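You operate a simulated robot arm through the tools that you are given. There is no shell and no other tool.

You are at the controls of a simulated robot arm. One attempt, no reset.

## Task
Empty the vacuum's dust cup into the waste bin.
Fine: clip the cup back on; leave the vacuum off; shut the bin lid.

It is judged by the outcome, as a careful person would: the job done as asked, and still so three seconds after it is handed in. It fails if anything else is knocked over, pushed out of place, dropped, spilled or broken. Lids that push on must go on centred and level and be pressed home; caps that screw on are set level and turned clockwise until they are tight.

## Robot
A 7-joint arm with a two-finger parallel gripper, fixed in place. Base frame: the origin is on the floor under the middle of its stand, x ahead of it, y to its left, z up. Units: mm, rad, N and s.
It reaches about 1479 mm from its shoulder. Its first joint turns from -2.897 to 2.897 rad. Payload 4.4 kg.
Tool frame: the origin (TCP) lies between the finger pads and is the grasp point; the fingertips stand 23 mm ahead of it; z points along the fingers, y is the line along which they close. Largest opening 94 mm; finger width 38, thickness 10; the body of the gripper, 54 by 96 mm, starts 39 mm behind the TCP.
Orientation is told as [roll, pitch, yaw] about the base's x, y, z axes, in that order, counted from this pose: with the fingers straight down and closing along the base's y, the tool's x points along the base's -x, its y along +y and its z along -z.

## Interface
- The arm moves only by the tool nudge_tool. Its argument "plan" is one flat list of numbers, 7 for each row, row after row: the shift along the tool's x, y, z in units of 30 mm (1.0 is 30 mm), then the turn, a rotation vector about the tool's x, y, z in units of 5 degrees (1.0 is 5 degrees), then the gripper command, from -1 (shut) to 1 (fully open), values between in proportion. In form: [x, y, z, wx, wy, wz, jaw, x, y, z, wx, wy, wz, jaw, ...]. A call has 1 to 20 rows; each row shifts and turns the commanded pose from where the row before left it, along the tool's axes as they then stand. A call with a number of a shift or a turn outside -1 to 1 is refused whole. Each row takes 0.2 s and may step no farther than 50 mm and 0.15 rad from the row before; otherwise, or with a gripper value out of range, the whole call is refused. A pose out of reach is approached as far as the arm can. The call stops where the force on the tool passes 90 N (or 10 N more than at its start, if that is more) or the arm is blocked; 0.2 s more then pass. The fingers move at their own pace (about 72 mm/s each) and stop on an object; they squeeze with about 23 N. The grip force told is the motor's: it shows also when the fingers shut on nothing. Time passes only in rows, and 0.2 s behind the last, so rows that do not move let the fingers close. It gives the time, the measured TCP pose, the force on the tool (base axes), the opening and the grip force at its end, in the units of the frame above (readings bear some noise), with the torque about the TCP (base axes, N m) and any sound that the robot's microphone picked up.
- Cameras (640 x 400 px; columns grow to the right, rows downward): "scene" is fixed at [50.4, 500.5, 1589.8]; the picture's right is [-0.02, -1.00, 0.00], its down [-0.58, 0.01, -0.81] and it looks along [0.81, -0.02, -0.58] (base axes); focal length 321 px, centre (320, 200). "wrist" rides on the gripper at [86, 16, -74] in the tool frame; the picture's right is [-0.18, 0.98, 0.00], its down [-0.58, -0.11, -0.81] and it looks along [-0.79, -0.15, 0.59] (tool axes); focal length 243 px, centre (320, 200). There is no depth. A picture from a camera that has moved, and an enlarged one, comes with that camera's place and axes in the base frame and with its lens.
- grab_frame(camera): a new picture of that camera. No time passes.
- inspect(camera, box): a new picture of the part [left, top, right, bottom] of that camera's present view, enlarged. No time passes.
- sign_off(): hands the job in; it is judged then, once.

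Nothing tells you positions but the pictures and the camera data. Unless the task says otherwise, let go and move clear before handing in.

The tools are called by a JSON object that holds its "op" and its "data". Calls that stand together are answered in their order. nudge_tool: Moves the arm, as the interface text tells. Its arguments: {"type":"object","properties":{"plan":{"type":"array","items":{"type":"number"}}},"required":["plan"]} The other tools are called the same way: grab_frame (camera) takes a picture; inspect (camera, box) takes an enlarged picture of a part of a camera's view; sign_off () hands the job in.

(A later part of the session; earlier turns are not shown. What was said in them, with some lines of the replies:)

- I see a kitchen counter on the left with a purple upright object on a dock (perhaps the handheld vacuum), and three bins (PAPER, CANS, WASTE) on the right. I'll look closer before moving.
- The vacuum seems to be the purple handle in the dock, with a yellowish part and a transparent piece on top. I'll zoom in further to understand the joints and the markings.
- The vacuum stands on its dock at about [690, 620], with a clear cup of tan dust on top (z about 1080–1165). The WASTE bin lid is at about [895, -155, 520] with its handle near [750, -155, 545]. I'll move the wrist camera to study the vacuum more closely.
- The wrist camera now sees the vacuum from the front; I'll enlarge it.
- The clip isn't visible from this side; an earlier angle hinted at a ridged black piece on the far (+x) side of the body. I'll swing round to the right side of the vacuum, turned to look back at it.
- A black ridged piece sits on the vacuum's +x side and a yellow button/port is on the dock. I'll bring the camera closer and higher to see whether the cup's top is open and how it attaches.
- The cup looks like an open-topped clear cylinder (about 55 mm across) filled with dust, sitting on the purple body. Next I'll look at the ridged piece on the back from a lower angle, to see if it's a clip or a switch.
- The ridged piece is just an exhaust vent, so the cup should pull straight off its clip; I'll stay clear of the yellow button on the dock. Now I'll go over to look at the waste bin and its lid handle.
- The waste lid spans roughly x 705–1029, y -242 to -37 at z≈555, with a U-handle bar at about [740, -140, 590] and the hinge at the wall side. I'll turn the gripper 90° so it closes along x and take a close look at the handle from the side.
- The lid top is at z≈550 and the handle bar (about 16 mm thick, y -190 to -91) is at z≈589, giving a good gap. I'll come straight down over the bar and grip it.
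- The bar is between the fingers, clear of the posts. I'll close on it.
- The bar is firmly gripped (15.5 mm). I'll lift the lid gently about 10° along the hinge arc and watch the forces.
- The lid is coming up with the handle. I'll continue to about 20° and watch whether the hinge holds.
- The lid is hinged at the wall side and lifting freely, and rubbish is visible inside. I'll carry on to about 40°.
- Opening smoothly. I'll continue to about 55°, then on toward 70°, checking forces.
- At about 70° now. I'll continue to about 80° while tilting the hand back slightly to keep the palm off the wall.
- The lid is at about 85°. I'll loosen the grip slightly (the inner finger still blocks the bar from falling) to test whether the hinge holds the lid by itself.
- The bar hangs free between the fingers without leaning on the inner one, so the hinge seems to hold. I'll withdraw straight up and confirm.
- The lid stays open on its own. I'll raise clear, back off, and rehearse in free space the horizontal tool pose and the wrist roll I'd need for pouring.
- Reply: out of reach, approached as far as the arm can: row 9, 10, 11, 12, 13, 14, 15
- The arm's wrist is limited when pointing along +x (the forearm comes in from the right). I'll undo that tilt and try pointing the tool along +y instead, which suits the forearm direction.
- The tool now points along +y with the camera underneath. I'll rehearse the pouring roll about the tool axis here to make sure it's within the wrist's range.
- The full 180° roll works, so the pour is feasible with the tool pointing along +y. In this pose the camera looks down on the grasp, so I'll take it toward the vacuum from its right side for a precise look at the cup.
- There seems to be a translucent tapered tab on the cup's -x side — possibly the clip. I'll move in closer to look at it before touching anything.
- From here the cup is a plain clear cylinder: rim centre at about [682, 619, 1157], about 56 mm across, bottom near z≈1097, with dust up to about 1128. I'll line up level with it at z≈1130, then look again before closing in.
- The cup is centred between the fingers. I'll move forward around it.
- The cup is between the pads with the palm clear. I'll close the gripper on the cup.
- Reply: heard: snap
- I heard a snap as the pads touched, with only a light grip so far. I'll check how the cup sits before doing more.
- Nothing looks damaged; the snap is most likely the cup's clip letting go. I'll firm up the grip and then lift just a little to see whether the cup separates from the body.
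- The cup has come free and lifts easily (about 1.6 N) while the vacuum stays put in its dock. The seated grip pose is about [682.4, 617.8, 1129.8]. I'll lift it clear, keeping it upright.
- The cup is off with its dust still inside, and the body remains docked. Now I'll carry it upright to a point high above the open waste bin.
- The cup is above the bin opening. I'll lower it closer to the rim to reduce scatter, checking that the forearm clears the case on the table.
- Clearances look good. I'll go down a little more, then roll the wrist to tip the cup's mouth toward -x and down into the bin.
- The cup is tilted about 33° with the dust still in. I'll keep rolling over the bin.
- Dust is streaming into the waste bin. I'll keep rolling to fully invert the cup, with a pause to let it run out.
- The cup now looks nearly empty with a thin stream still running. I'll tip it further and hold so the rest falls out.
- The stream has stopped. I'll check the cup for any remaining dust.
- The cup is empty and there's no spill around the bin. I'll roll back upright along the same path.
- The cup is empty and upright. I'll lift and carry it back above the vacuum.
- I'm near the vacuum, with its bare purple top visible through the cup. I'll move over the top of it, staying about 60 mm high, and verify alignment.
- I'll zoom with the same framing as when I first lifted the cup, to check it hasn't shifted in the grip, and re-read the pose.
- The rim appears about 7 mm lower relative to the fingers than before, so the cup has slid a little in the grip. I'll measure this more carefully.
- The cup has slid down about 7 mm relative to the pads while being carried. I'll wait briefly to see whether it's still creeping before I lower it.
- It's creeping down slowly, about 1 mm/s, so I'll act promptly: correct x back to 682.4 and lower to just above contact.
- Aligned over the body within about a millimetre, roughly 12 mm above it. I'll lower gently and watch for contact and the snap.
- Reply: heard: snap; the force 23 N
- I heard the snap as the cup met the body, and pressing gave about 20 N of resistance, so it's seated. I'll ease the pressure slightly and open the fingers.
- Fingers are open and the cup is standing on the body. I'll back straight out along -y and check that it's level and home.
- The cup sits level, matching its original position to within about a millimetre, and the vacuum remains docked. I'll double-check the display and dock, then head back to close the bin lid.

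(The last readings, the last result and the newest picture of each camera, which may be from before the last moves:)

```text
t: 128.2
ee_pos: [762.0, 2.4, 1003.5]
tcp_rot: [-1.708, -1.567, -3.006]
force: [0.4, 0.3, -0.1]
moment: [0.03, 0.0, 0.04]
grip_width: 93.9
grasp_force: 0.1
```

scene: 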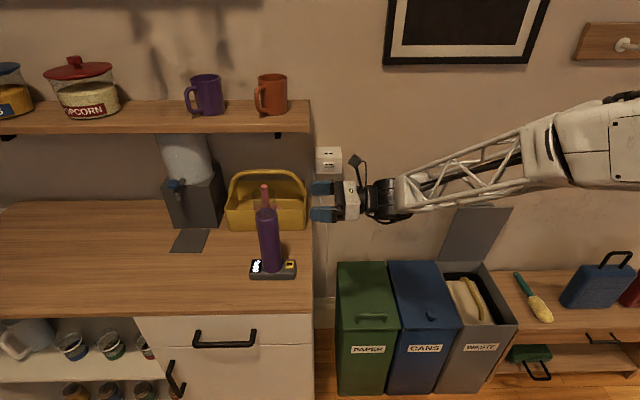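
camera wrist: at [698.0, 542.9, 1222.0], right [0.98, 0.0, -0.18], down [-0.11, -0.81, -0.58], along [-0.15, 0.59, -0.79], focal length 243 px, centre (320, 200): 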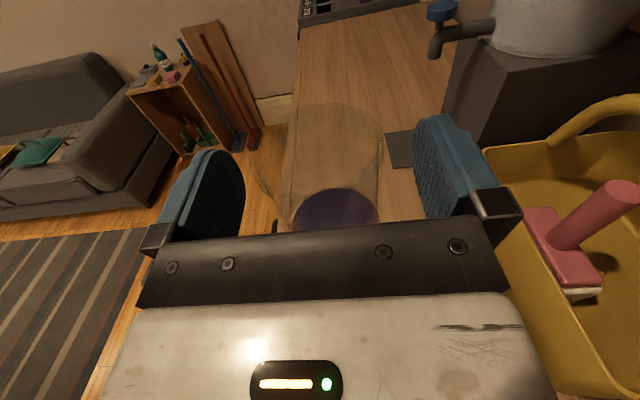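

Dock and display are unchanged. Now I'll tilt the tool down again (the pose I used for opening the lid), with the 15° lean.

{"op": "nudge_tool", "data": {"plan": [0, 0, 0, 0, 1, 0, 1, 0, 0, 0, 0, 1, 0, 1, 0, 0, 0, 0, 1, 0, 1, 0, 0, 0, 0, 1, 0, 1, 0, 0, 0, 0, 1, 0, 1, 0, 0, 0, 0, 1, 0, 1, 0, 0, 0, 0, 1, 0, 1, 0, 0, 0, 0, 1, 0, 1, 0, 0, 0, 0, 1, 0, 1, 0, 0, 0, 0, 1, 0, 1, 0, 0, 0, 0, 1, 0, 1, 0, 0, 0, 0, 1, 0, 1, 0, 0, 0, 0, 1, 0, 1, 0, 0, 0, 0, 1, 0, 1, 0, 0, 0, 0, 1, 0, 1, 0, 0, 0, 0, 1, 0, 1, 0, 0, 0, 0, 1, 0, 1, 0, 0, 0, 0, 1, 0, 1]}}

{"op": "nudge_tool", "data": {"plan": [0, 0, 0, 1, 0, 0, 0.5, 0, 0, 0, 1, 0, 0, 0, 0, 0, 0, 1, 0, 0, -0.3]}}

{"op": "grab_frame", "data": {"camera": "scene"}}

{"op": "inspect", "data": {"camera": "scene", "box": [420, 190, 540, 330]}}

```text
t: 132.0
ee_pos: [763.3, 2.9, 1004.8]
tcp_rot: [-0.004, 0.001, 1.567]
force: [0.8, -0.9, 0.0]
moment: [-0.01, 0.0, 0.01]
grip_width: 93.8
grasp_force: 0.1
```

```text
t: 132.8
ee_pos: [763.1, 2.7, 1004.2]
tcp_rot: [-0.266, -0.002, 1.569]
force: [-0.3, 0.1, 0.2]
moment: [-0.01, -0.01, -0.01]
grip_width: 32.8
grasp_force: 0.1
```

```text
taken
```

scene: 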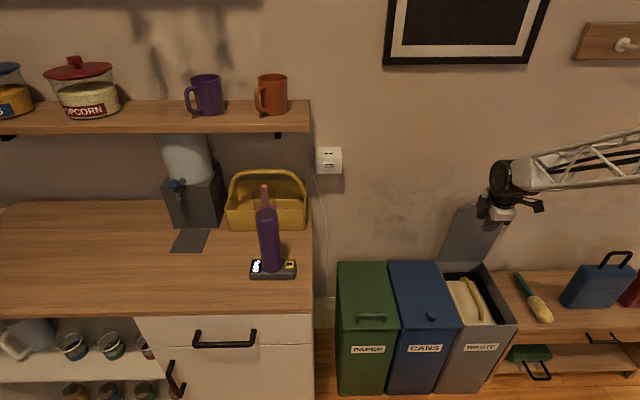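

```text
2.86 times, centred on (480, 260) of scene
camera zoom: at [50.4, 500.5, 1589.8], right [-0.02, -1.0, 0.0], down [-0.58, 0.01, -0.81], along [0.81, -0.02, -0.58], focal length 918 px, centre (-137, 29)
```

zoom: 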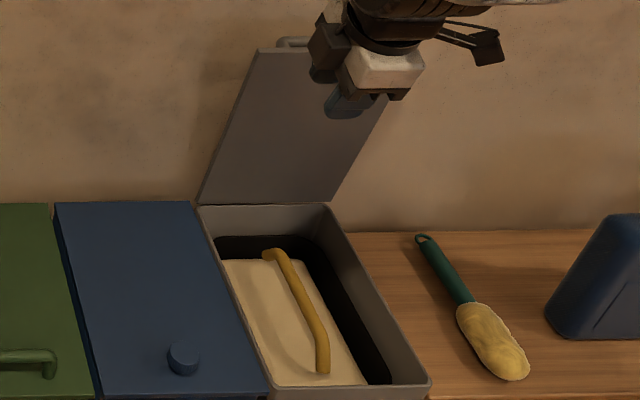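

The lid is still standing open. I'll move above the handle, with the fingers about 26 mm apart.

{"op": "nudge_tool", "data": {"plan": [0.47, -0.86, 0.385, 0, 0, 0, -0.447, 0.47, -0.86, 0.385, 0, 0, 0, -0.447, 0.47, -0.86, 0.385, 0, 0, 0, -0.447, 0.47, -0.86, 0.385, 0, 0, 0, -0.447, 0.47, -0.86, 0.385, 0, 0, 0, -0.447, 0.47, -0.86, 0.385, 0, 0, 0, -0.447, 0.47, -0.86, 0.385, 0, 0, 0, -0.447, 0.47, -0.86, 0.385, 0, 0, 0, -0.447, 0.47, -0.86, 0.385, 0, 0, 0, -0.447, 0.47, -0.86, 0.385, 0, 0, 0, -0.447]}}

{"op": "grab_frame", "data": {"camera": "wrist"}}

{"op": "inspect", "data": {"camera": "scene", "box": [440, 170, 540, 270]}}

```text
t: 135.0
ee_pos: [1041.3, -138.8, 959.0]
tcp_rot: [-0.266, 0.0, 1.572]
force: [0.4, -0.1, 1.0]
moment: [-0.02, 0.03, -0.02]
grip_width: 26.0
grasp_force: 0.1
```

```text
taken
camera wrist: at [1005.9, -224.6, 1026.3], right [-0.95, 0.18, -0.26], down [-0.11, 0.58, 0.81], along [0.3, 0.79, -0.53], focal length 243 px, centre (320, 200)
```

wrist: 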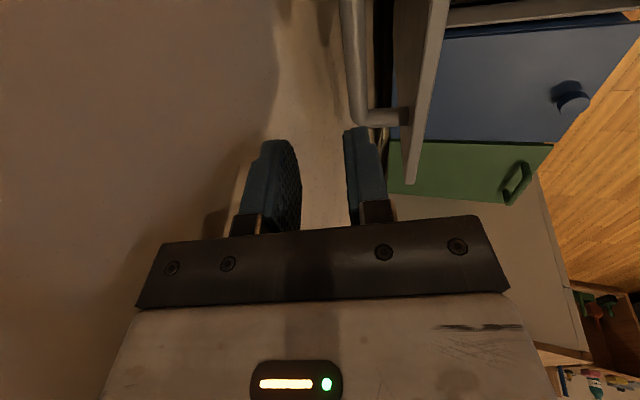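

```text
4.00 times, centred on (490, 220) of scene
camera zoom: at [50.4, 500.5, 1589.8], right [-0.02, -1.0, 0.0], down [-0.58, 0.01, -0.81], along [0.81, -0.02, -0.58], focal length 1285 px, centre (-360, 120)
```

zoom: 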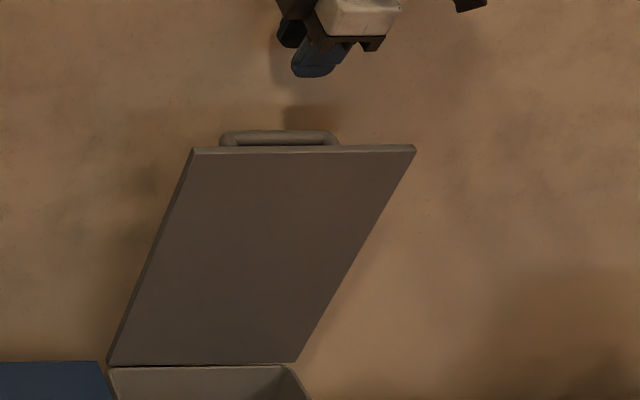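

The bar is at about x 1045.5, z 846, y -140, so I'm lined up. I'll lower to just above the bar first.

{"op": "nudge_tool", "data": {"plan": [0, 0.19, 0.7, 0, 0, 0, -0.447, 0, 0.19, 0.7, 0, 0, 0, -0.447, 0, 0.16, 0.6, 0, 0, 0, -0.447, 0, 0.13, 0.5, 0, 0, 0, -0.447]}}

{"op": "grab_frame", "data": {"camera": "wrist"}}

{"op": "inspect", "data": {"camera": "wrist", "box": [220, 60, 460, 240]}}

```text
t: 136.0
ee_pos: [1041.6, -138.8, 882.2]
tcp_rot: [-0.264, 0.001, 1.568]
force: [0.2, 0.5, 0.4]
moment: [0.01, 0.0, 0.0]
grip_width: 26.0
grasp_force: 0.0
```

```text
taken
camera wrist: at [1005.8, -225.2, 948.3], right [-0.95, 0.19, -0.26], down [-0.11, 0.58, 0.81], along [0.3, 0.79, -0.53], focal length 243 px, centre (320, 200)
```

wrist: 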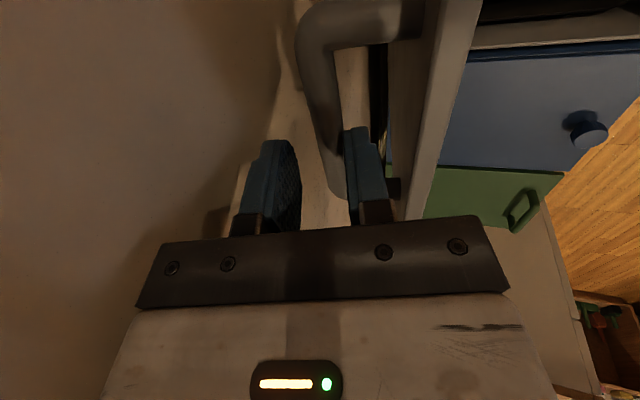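

```text
2.22 times, centred on (340, 150) of wrist
camera zoom: at [1005.8, -225.2, 948.3], right [-0.95, 0.19, -0.26], down [-0.11, 0.58, 0.81], along [0.3, 0.79, -0.53], focal length 539 px, centre (276, 311)
```

zoom: 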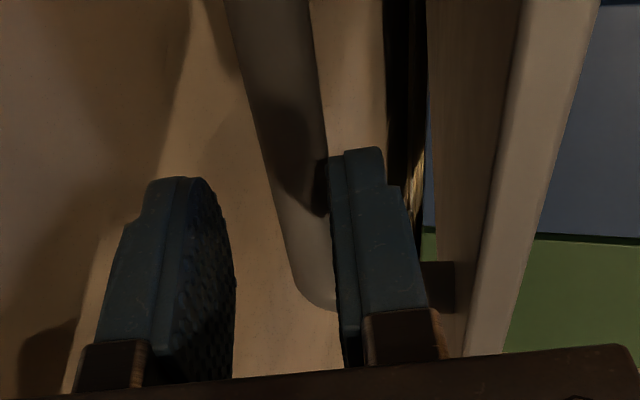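

{"op": "nudge_tool", "data": {"plan": [0, 0.152, 0.374, 0, 0, 0, -0.447, 0, 0.104, 0.386, 0, 0, 0, -0.447, 0, 0.04, 0.404, 0, 0, 0, -0.447]}}

{"op": "inspect", "data": {"camera": "wrist", "box": [220, 60, 460, 240]}}

```text
t: 136.8
ee_pos: [1043.0, -139.0, 845.7]
tcp_rot: [-0.264, 0.001, 1.57]
force: [-0.2, -0.2, -0.2]
moment: [0.01, -0.01, 0.01]
grip_width: 26.1
grasp_force: 0.1
```

```text
2.22 times, centred on (340, 150) of wrist
camera zoom: at [1006.9, -225.8, 912.4], right [-0.95, 0.19, -0.26], down [-0.11, 0.58, 0.81], along [0.3, 0.79, -0.53], focal length 539 px, centre (276, 311)
```

zoom: 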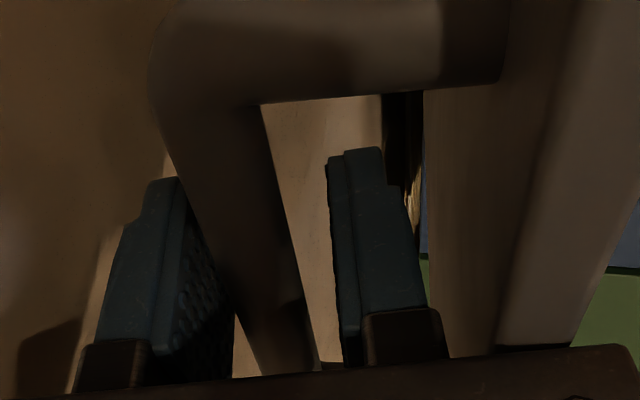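

The bar is between the fingers. I'll close on it and then swing the lid down along the same arc.

{"op": "nudge_tool", "data": {"plan": [0, -0.04, 0.01, 0, 0, 0, -0.7, 0, -0.03, 0.01, 0, 0, 0, -1, 0, 0, 0, 0, 0, 0, -1]}}

{"op": "nudge_tool", "data": {"plan": [0, 0.206, -0.057, 0, 0, 0, -1, 0, 0.206, -0.057, 0, 0, 0, -1, 0, 0.206, -0.057, 0, 0, 0, -1, 0, 0.206, -0.057, 0, 0, 0, -1]}}

{"op": "inspect", "data": {"camera": "scene", "box": [420, 190, 580, 310]}}

```text
t: 137.6
ee_pos: [1044.2, -138.8, 845.6]
tcp_rot: [-0.265, 0.0, 1.569]
force: [1.0, -7.4, 0.2]
moment: [-0.63, 0.01, 1.62]
grip_width: 15.6
grasp_force: 45.2
```

```text
t: 138.6
ee_pos: [1018.7, -138.6, 845.5]
tcp_rot: [-0.264, 0.0, 1.568]
force: [0.9, -10.9, -2.0]
moment: [-0.79, -0.08, 1.56]
grip_width: 15.4
grasp_force: 44.9
```

```text
3.33 times, centred on (500, 250) of scene
camera zoom: at [50.4, 500.5, 1589.8], right [-0.02, -1.0, 0.0], down [-0.58, 0.01, -0.81], along [0.81, -0.02, -0.58], focal length 1070 px, centre (-280, 33)
```

zoom: 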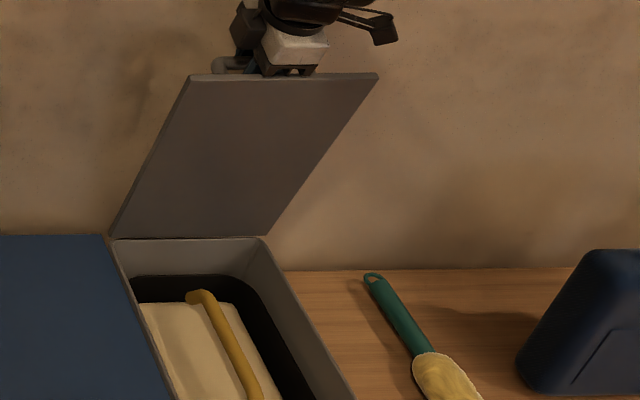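

The lid is moving down with me. I'll continue along the reverse arc to about 40°.

{"op": "nudge_tool", "data": {"plan": [0, 0.42, -0.076, -1, 0, 0, -1, 0, 0.425, -0.04, -1, 0, 0, -1, 0, 0.426, 0.035, -1, 0, 0, -1, 0, 0.422, 0.072, 0, 0, 0, -1, 0, 0.412, 0.108, 0, 0, 0, -1, 0, 0.412, 0.108, 0, 0, 0, -1, 0, 0.403, 0.145, 0, 0, 0, -1, 0, 0.403, 0.145, 0, 0, 0, -1, 0, 0.388, 0.178, 0, 0, 0, -1, 0, 0.388, 0.178, 0, 0, 0, -1]}}

{"op": "nudge_tool", "data": {"plan": [0, 0.37, 0.212, 0, 0, 0, -1, 0, 0.37, 0.212, 0, 0, 0, -1, 0, 0.352, 0.243, 0, 0, 0, -1, 0, 0.352, 0.243, 0, 0, 0, -1, 0, 0.328, 0.272, 0, 0, 0, -1, 0, 0.328, 0.272, 0, 0, 0, -1, 0, 0, 0, 0, 0, 0, -1]}}

{"op": "inspect", "data": {"camera": "scene", "box": [420, 210, 580, 330]}}

```text
t: 140.8
ee_pos: [895.0, -137.8, 814.0]
tcp_rot: [-0.002, -0.001, 1.569]
force: [7.6, 10.2, -11.8]
moment: [-0.33, -0.09, 1.52]
grip_width: 15.7
grasp_force: 44.9
```

```text
t: 142.4
ee_pos: [832.3, -137.8, 770.0]
tcp_rot: [-0.003, -0.001, 1.567]
force: [4.8, -4.5, -5.7]
moment: [-0.3, -0.11, 1.26]
grip_width: 15.5
grasp_force: 44.9
```

```text
3.33 times, centred on (500, 270) of scene
camera zoom: at [50.4, 500.5, 1589.8], right [-0.02, -1.0, 0.0], down [-0.58, 0.01, -0.81], along [0.81, -0.02, -0.58], focal length 1070 px, centre (-280, -33)
```

zoom: 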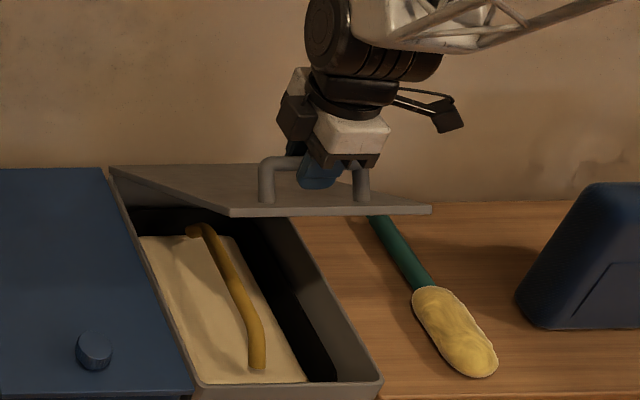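

Smooth so far. I'll continue down to about 10° open.

{"op": "nudge_tool", "data": {"plan": [0, 0.303, 0.302, 0, 0, 0, -1, 0, 0.303, 0.302, 0, 0, 0, -1, 0, 0.277, 0.325, 0, 0, 0, -1, 0, 0.277, 0.325, 0, 0, 0, -1, 0, 0.247, 0.348, 0, 0, 0, -1, 0, 0.247, 0.348, 0, 0, 0, -1, 0, 0.215, 0.368, 0, 0, 0, -1, 0, 0.215, 0.368, 0, 0, 0, -1, 0, 0.19, 0.383, 0, 0, 0, -1, 0, 0.177, 0.39, 0, 0, 0, -1, 0, 0.157, 0.397, 0, 0, 0, -1, 0, 0.137, 0.403, 0, 0, 0, -1, 0, 0, 0, 0, 0, 0, -1]}}

{"op": "inspect", "data": {"camera": "scene", "box": [420, 230, 580, 350]}}

```text
t: 145.2
ee_pos: [749.7, -139.3, 642.1]
tcp_rot: [-0.004, 0.0, 1.569]
force: [10.5, -5.4, -3.8]
moment: [-0.07, -0.06, 0.48]
grip_width: 15.4
grasp_force: 45.3
```

```text
3.33 times, centred on (500, 290) of scene
camera zoom: at [50.4, 500.5, 1589.8], right [-0.02, -1.0, 0.0], down [-0.58, 0.01, -0.81], along [0.81, -0.02, -0.58], focal length 1070 px, centre (-280, -100)
```

zoom: 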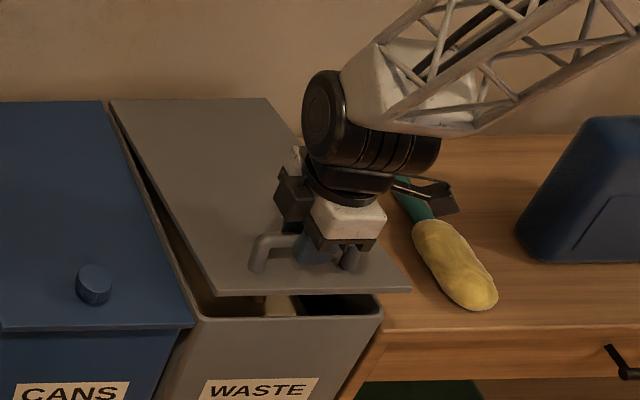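

{"op": "nudge_tool", "data": {"plan": [0, 0.1, 0.41, 0, 0, 0, -1, 0, 0.08, 0.413, 0, 0, 0, -1, 0, 0.06, 0.42, 0, 0, 0, -1, 0, 0.05, 0.42, 0, 0, 0, -1, 0, 0, 0.05, 0, 0, 0, -1, 0, 0, 0, 0, 0, 0, -1]}}

{"op": "inspect", "data": {"camera": "scene", "box": [420, 240, 580, 360]}}

```text
t: 146.6
ee_pos: [740.9, -137.6, 590.1]
tcp_rot: [0.001, -0.002, 1.568]
force: [-69.9, 3.7, 31.1]
moment: [0.04, 0.11, 0.19]
grip_width: 15.8
grasp_force: 44.8
```

```text
3.33 times, centred on (500, 300) of scene
camera zoom: at [50.4, 500.5, 1589.8], right [-0.02, -1.0, 0.0], down [-0.58, 0.01, -0.81], along [0.81, -0.02, -0.58], focal length 1070 px, centre (-280, -133)
```

zoom: 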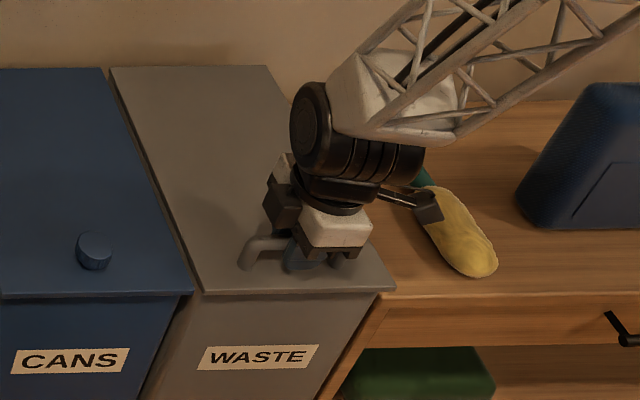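

The lid is closed, but there's a sideways load of about 70 N on the handle. I'll relieve it straight away by easing back in -x, then release.

{"op": "nudge_tool", "data": {"plan": [0, 0.06, -0.03, 0, 0, 0, -1]}}

```text
t: 147.0
ee_pos: [740.4, -135.6, 588.8]
tcp_rot: [-0.004, 0.001, 1.572]
force: [-43.1, 9.9, 3.9]
moment: [0.29, 0.1, 0.02]
grip_width: 15.7
grasp_force: 45.1
```

{"op": "nudge_tool", "data": {"plan": [0, 0.07, 0, 0, 0, 0, -1]}}

```text
t: 147.4
ee_pos: [740.0, -137.1, 591.7]
tcp_rot: [-0.009, -0.002, 1.571]
force: [-10.7, 26.0, 1.2]
moment: [0.21, 0.05, 0.0]
grip_width: 15.2
grasp_force: 44.7
```

{"op": "nudge_tool", "data": {"plan": [0, 0.01, 0, 0, 0, 0, -0.6, 0, 0, 0, 0, 0, 0, -0.2, 0, 0, 0, 0, 0, 0, 0.5, 0, 0, 0, 0, 0, 0, 1, 0, 0, 0, 0, 0, 0, 1]}}

{"op": "grab_frame", "data": {"camera": "wrist"}}

{"op": "inspect", "data": {"camera": "scene", "box": [420, 240, 580, 360]}}

```text
t: 148.6
ee_pos: [736.2, -138.3, 591.2]
tcp_rot: [-0.004, 0.0, 1.57]
force: [0.9, -0.7, -0.4]
moment: [-0.04, 0.01, 0.0]
grip_width: 94.2
grasp_force: 0.1
```

```text
taken
camera wrist: at [720.9, -224.9, 664.6], right [-0.98, 0.19, 0.0], down [0.11, 0.58, 0.81], along [0.15, 0.79, -0.59], focal length 243 px, centre (320, 200)
```

wrist: 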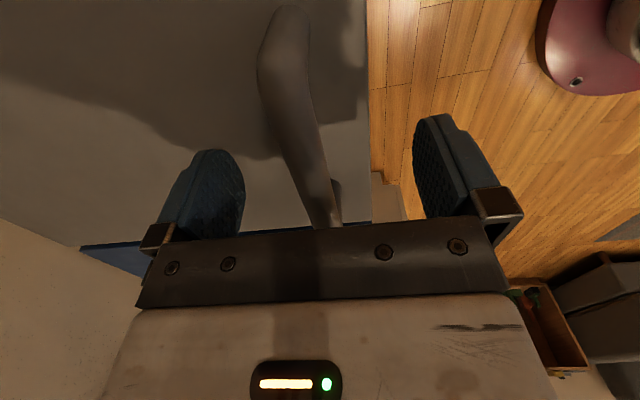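

```text
3.33 times, centred on (500, 300) of scene
camera zoom: at [50.4, 500.5, 1589.8], right [-0.02, -1.0, 0.0], down [-0.58, 0.01, -0.81], along [0.81, -0.02, -0.58], focal length 1070 px, centre (-280, -133)
```

zoom: 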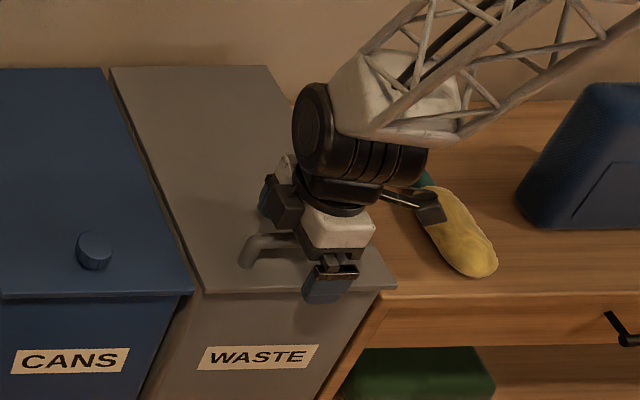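

The lid is shut and the handle released. I'll rise straight up clear of it, then compare the scene against the beginning.

{"op": "nudge_tool", "data": {"plan": [0, 0, -0.5, 0, 0, 0, 1, 0, 0, -0.9, 0, 0, 0, 1, 0, 0, -0.9, 0, 0, 0, 1, 0, 0, -0.9, 0, 0, 0, 1, 0, 0, -0.9, 0, 0, 0, 1, 0, 0, -0.9, 0, 0, 0, 1, 0, 0, -0.9, 0, 0, 0, 1, 0, 0, -0.9, 0, 0, 0, 1, 0, 0.5, -0.8, 0, 0, 0, 1, 0, 0.8, -0.5, 0, 0, 0, 1, 0, 0.9, -0.4, 0, 0, 0, 1, 0, 0.9, -0.4, 0, 0, 0, 1, 0, 0.9, -0.4, 0, 0, 0, 1, 0, 0.9, -0.4, 0, 0, 0, 1]}}

{"op": "grab_frame", "data": {"camera": "scene"}}

{"op": "inspect", "data": {"camera": "scene", "box": [320, 240, 560, 400]}}

{"op": "inspect", "data": {"camera": "scene", "box": [210, 160, 330, 290]}}

{"op": "inspect", "data": {"camera": "scene", "box": [245, 175, 295, 225]}}

```text
t: 151.6
ee_pos: [589.8, -138.8, 880.3]
tcp_rot: [-0.004, 0.002, 1.569]
force: [0.2, -0.2, -0.9]
moment: [-0.01, -0.02, 0.01]
grip_width: 94.1
grasp_force: 0.0
```

```text
taken
```

scene: 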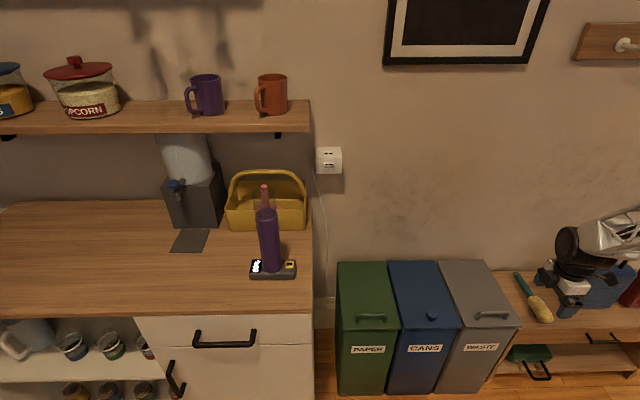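

```text
2.50 times, centred on (440, 320) of scene
camera zoom: at [50.4, 500.5, 1589.8], right [-0.02, -1.0, 0.0], down [-0.58, 0.01, -0.81], along [0.81, -0.02, -0.58], focal length 803 px, centre (20, -100)
```

zoom: 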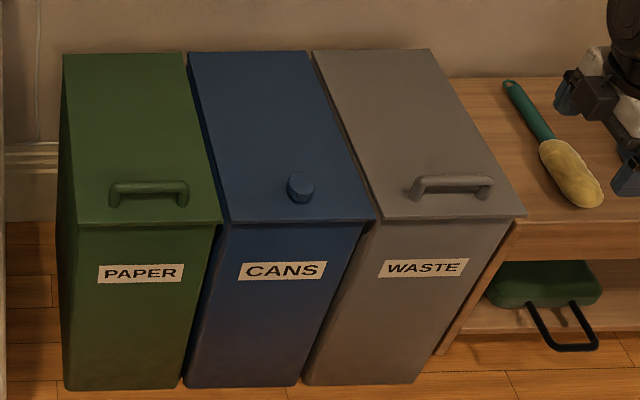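

```text
3.08 times, centred on (270, 225) of scene
camera zoom: at [50.4, 500.5, 1589.8], right [-0.02, -1.0, 0.0], down [-0.58, 0.01, -0.81], along [0.81, -0.02, -0.58], focal length 988 px, centre (474, 123)
```

zoom: 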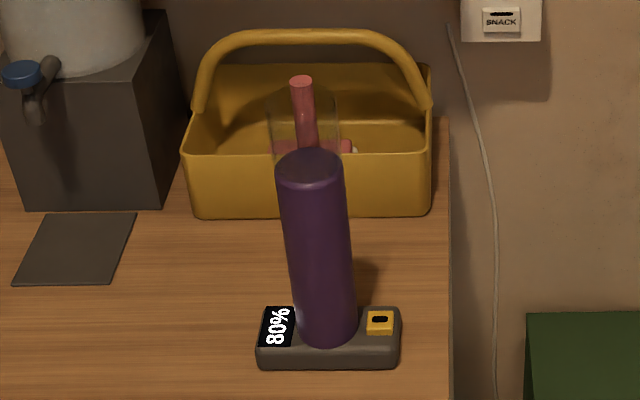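

```text
8.00 times, centred on (270, 200) of scene
camera zoom: at [50.4, 500.5, 1589.8], right [-0.02, -1.0, 0.0], down [-0.58, 0.01, -0.81], along [0.81, -0.02, -0.58], focal length 2569 px, centre (720, 200)
```

zoom: 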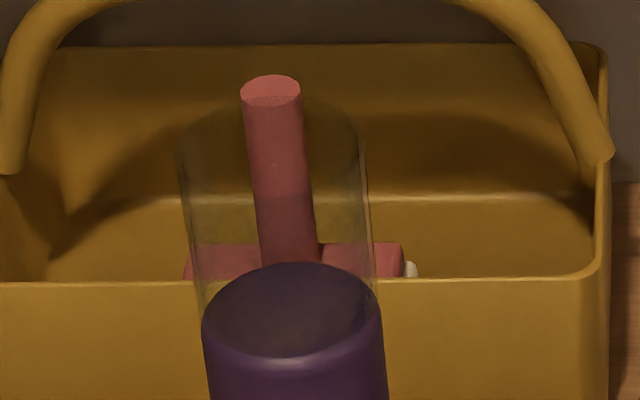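

Everything is as it should be. The cup is empty and clipped level on the docked vacuum, with the snap heard at seating and its position matching the start. The vacuum's button was never touched, the waste bin lid is shut, nothing else has moved, and the arm is clear. I'm handing in.

{"op": "sign_off", "data": {}}

```text
The job is handed in.
```

I emptied the vacuum's dust cup into the waste bin and handed the job in. I haven't seen how it was judged.

- **Dust cup:** it came off at first touch with a snap. I tipped it over the open bin until the stream stopped, and it looked empty. I saw no spill on the table, the floor or around the bin.
- **Clipped back on:** the cup slid a few millimetres in the grip on the way back, so I lowered it slowly onto the body. It snapped in, I pressed it down with about 20 N, and it sits level within about 1 mm of where it started.
- **Vacuum:** I never touched the yellow button, and the dock display still reads 80%.
- **Bin lid:** it is shut. As it closed, the arm pushed sideways on the handle with about 70 N for a moment. I eased off straight away, and the bin is in the same place as at the start.

The arm had let go and was clear of everything before I handed in.
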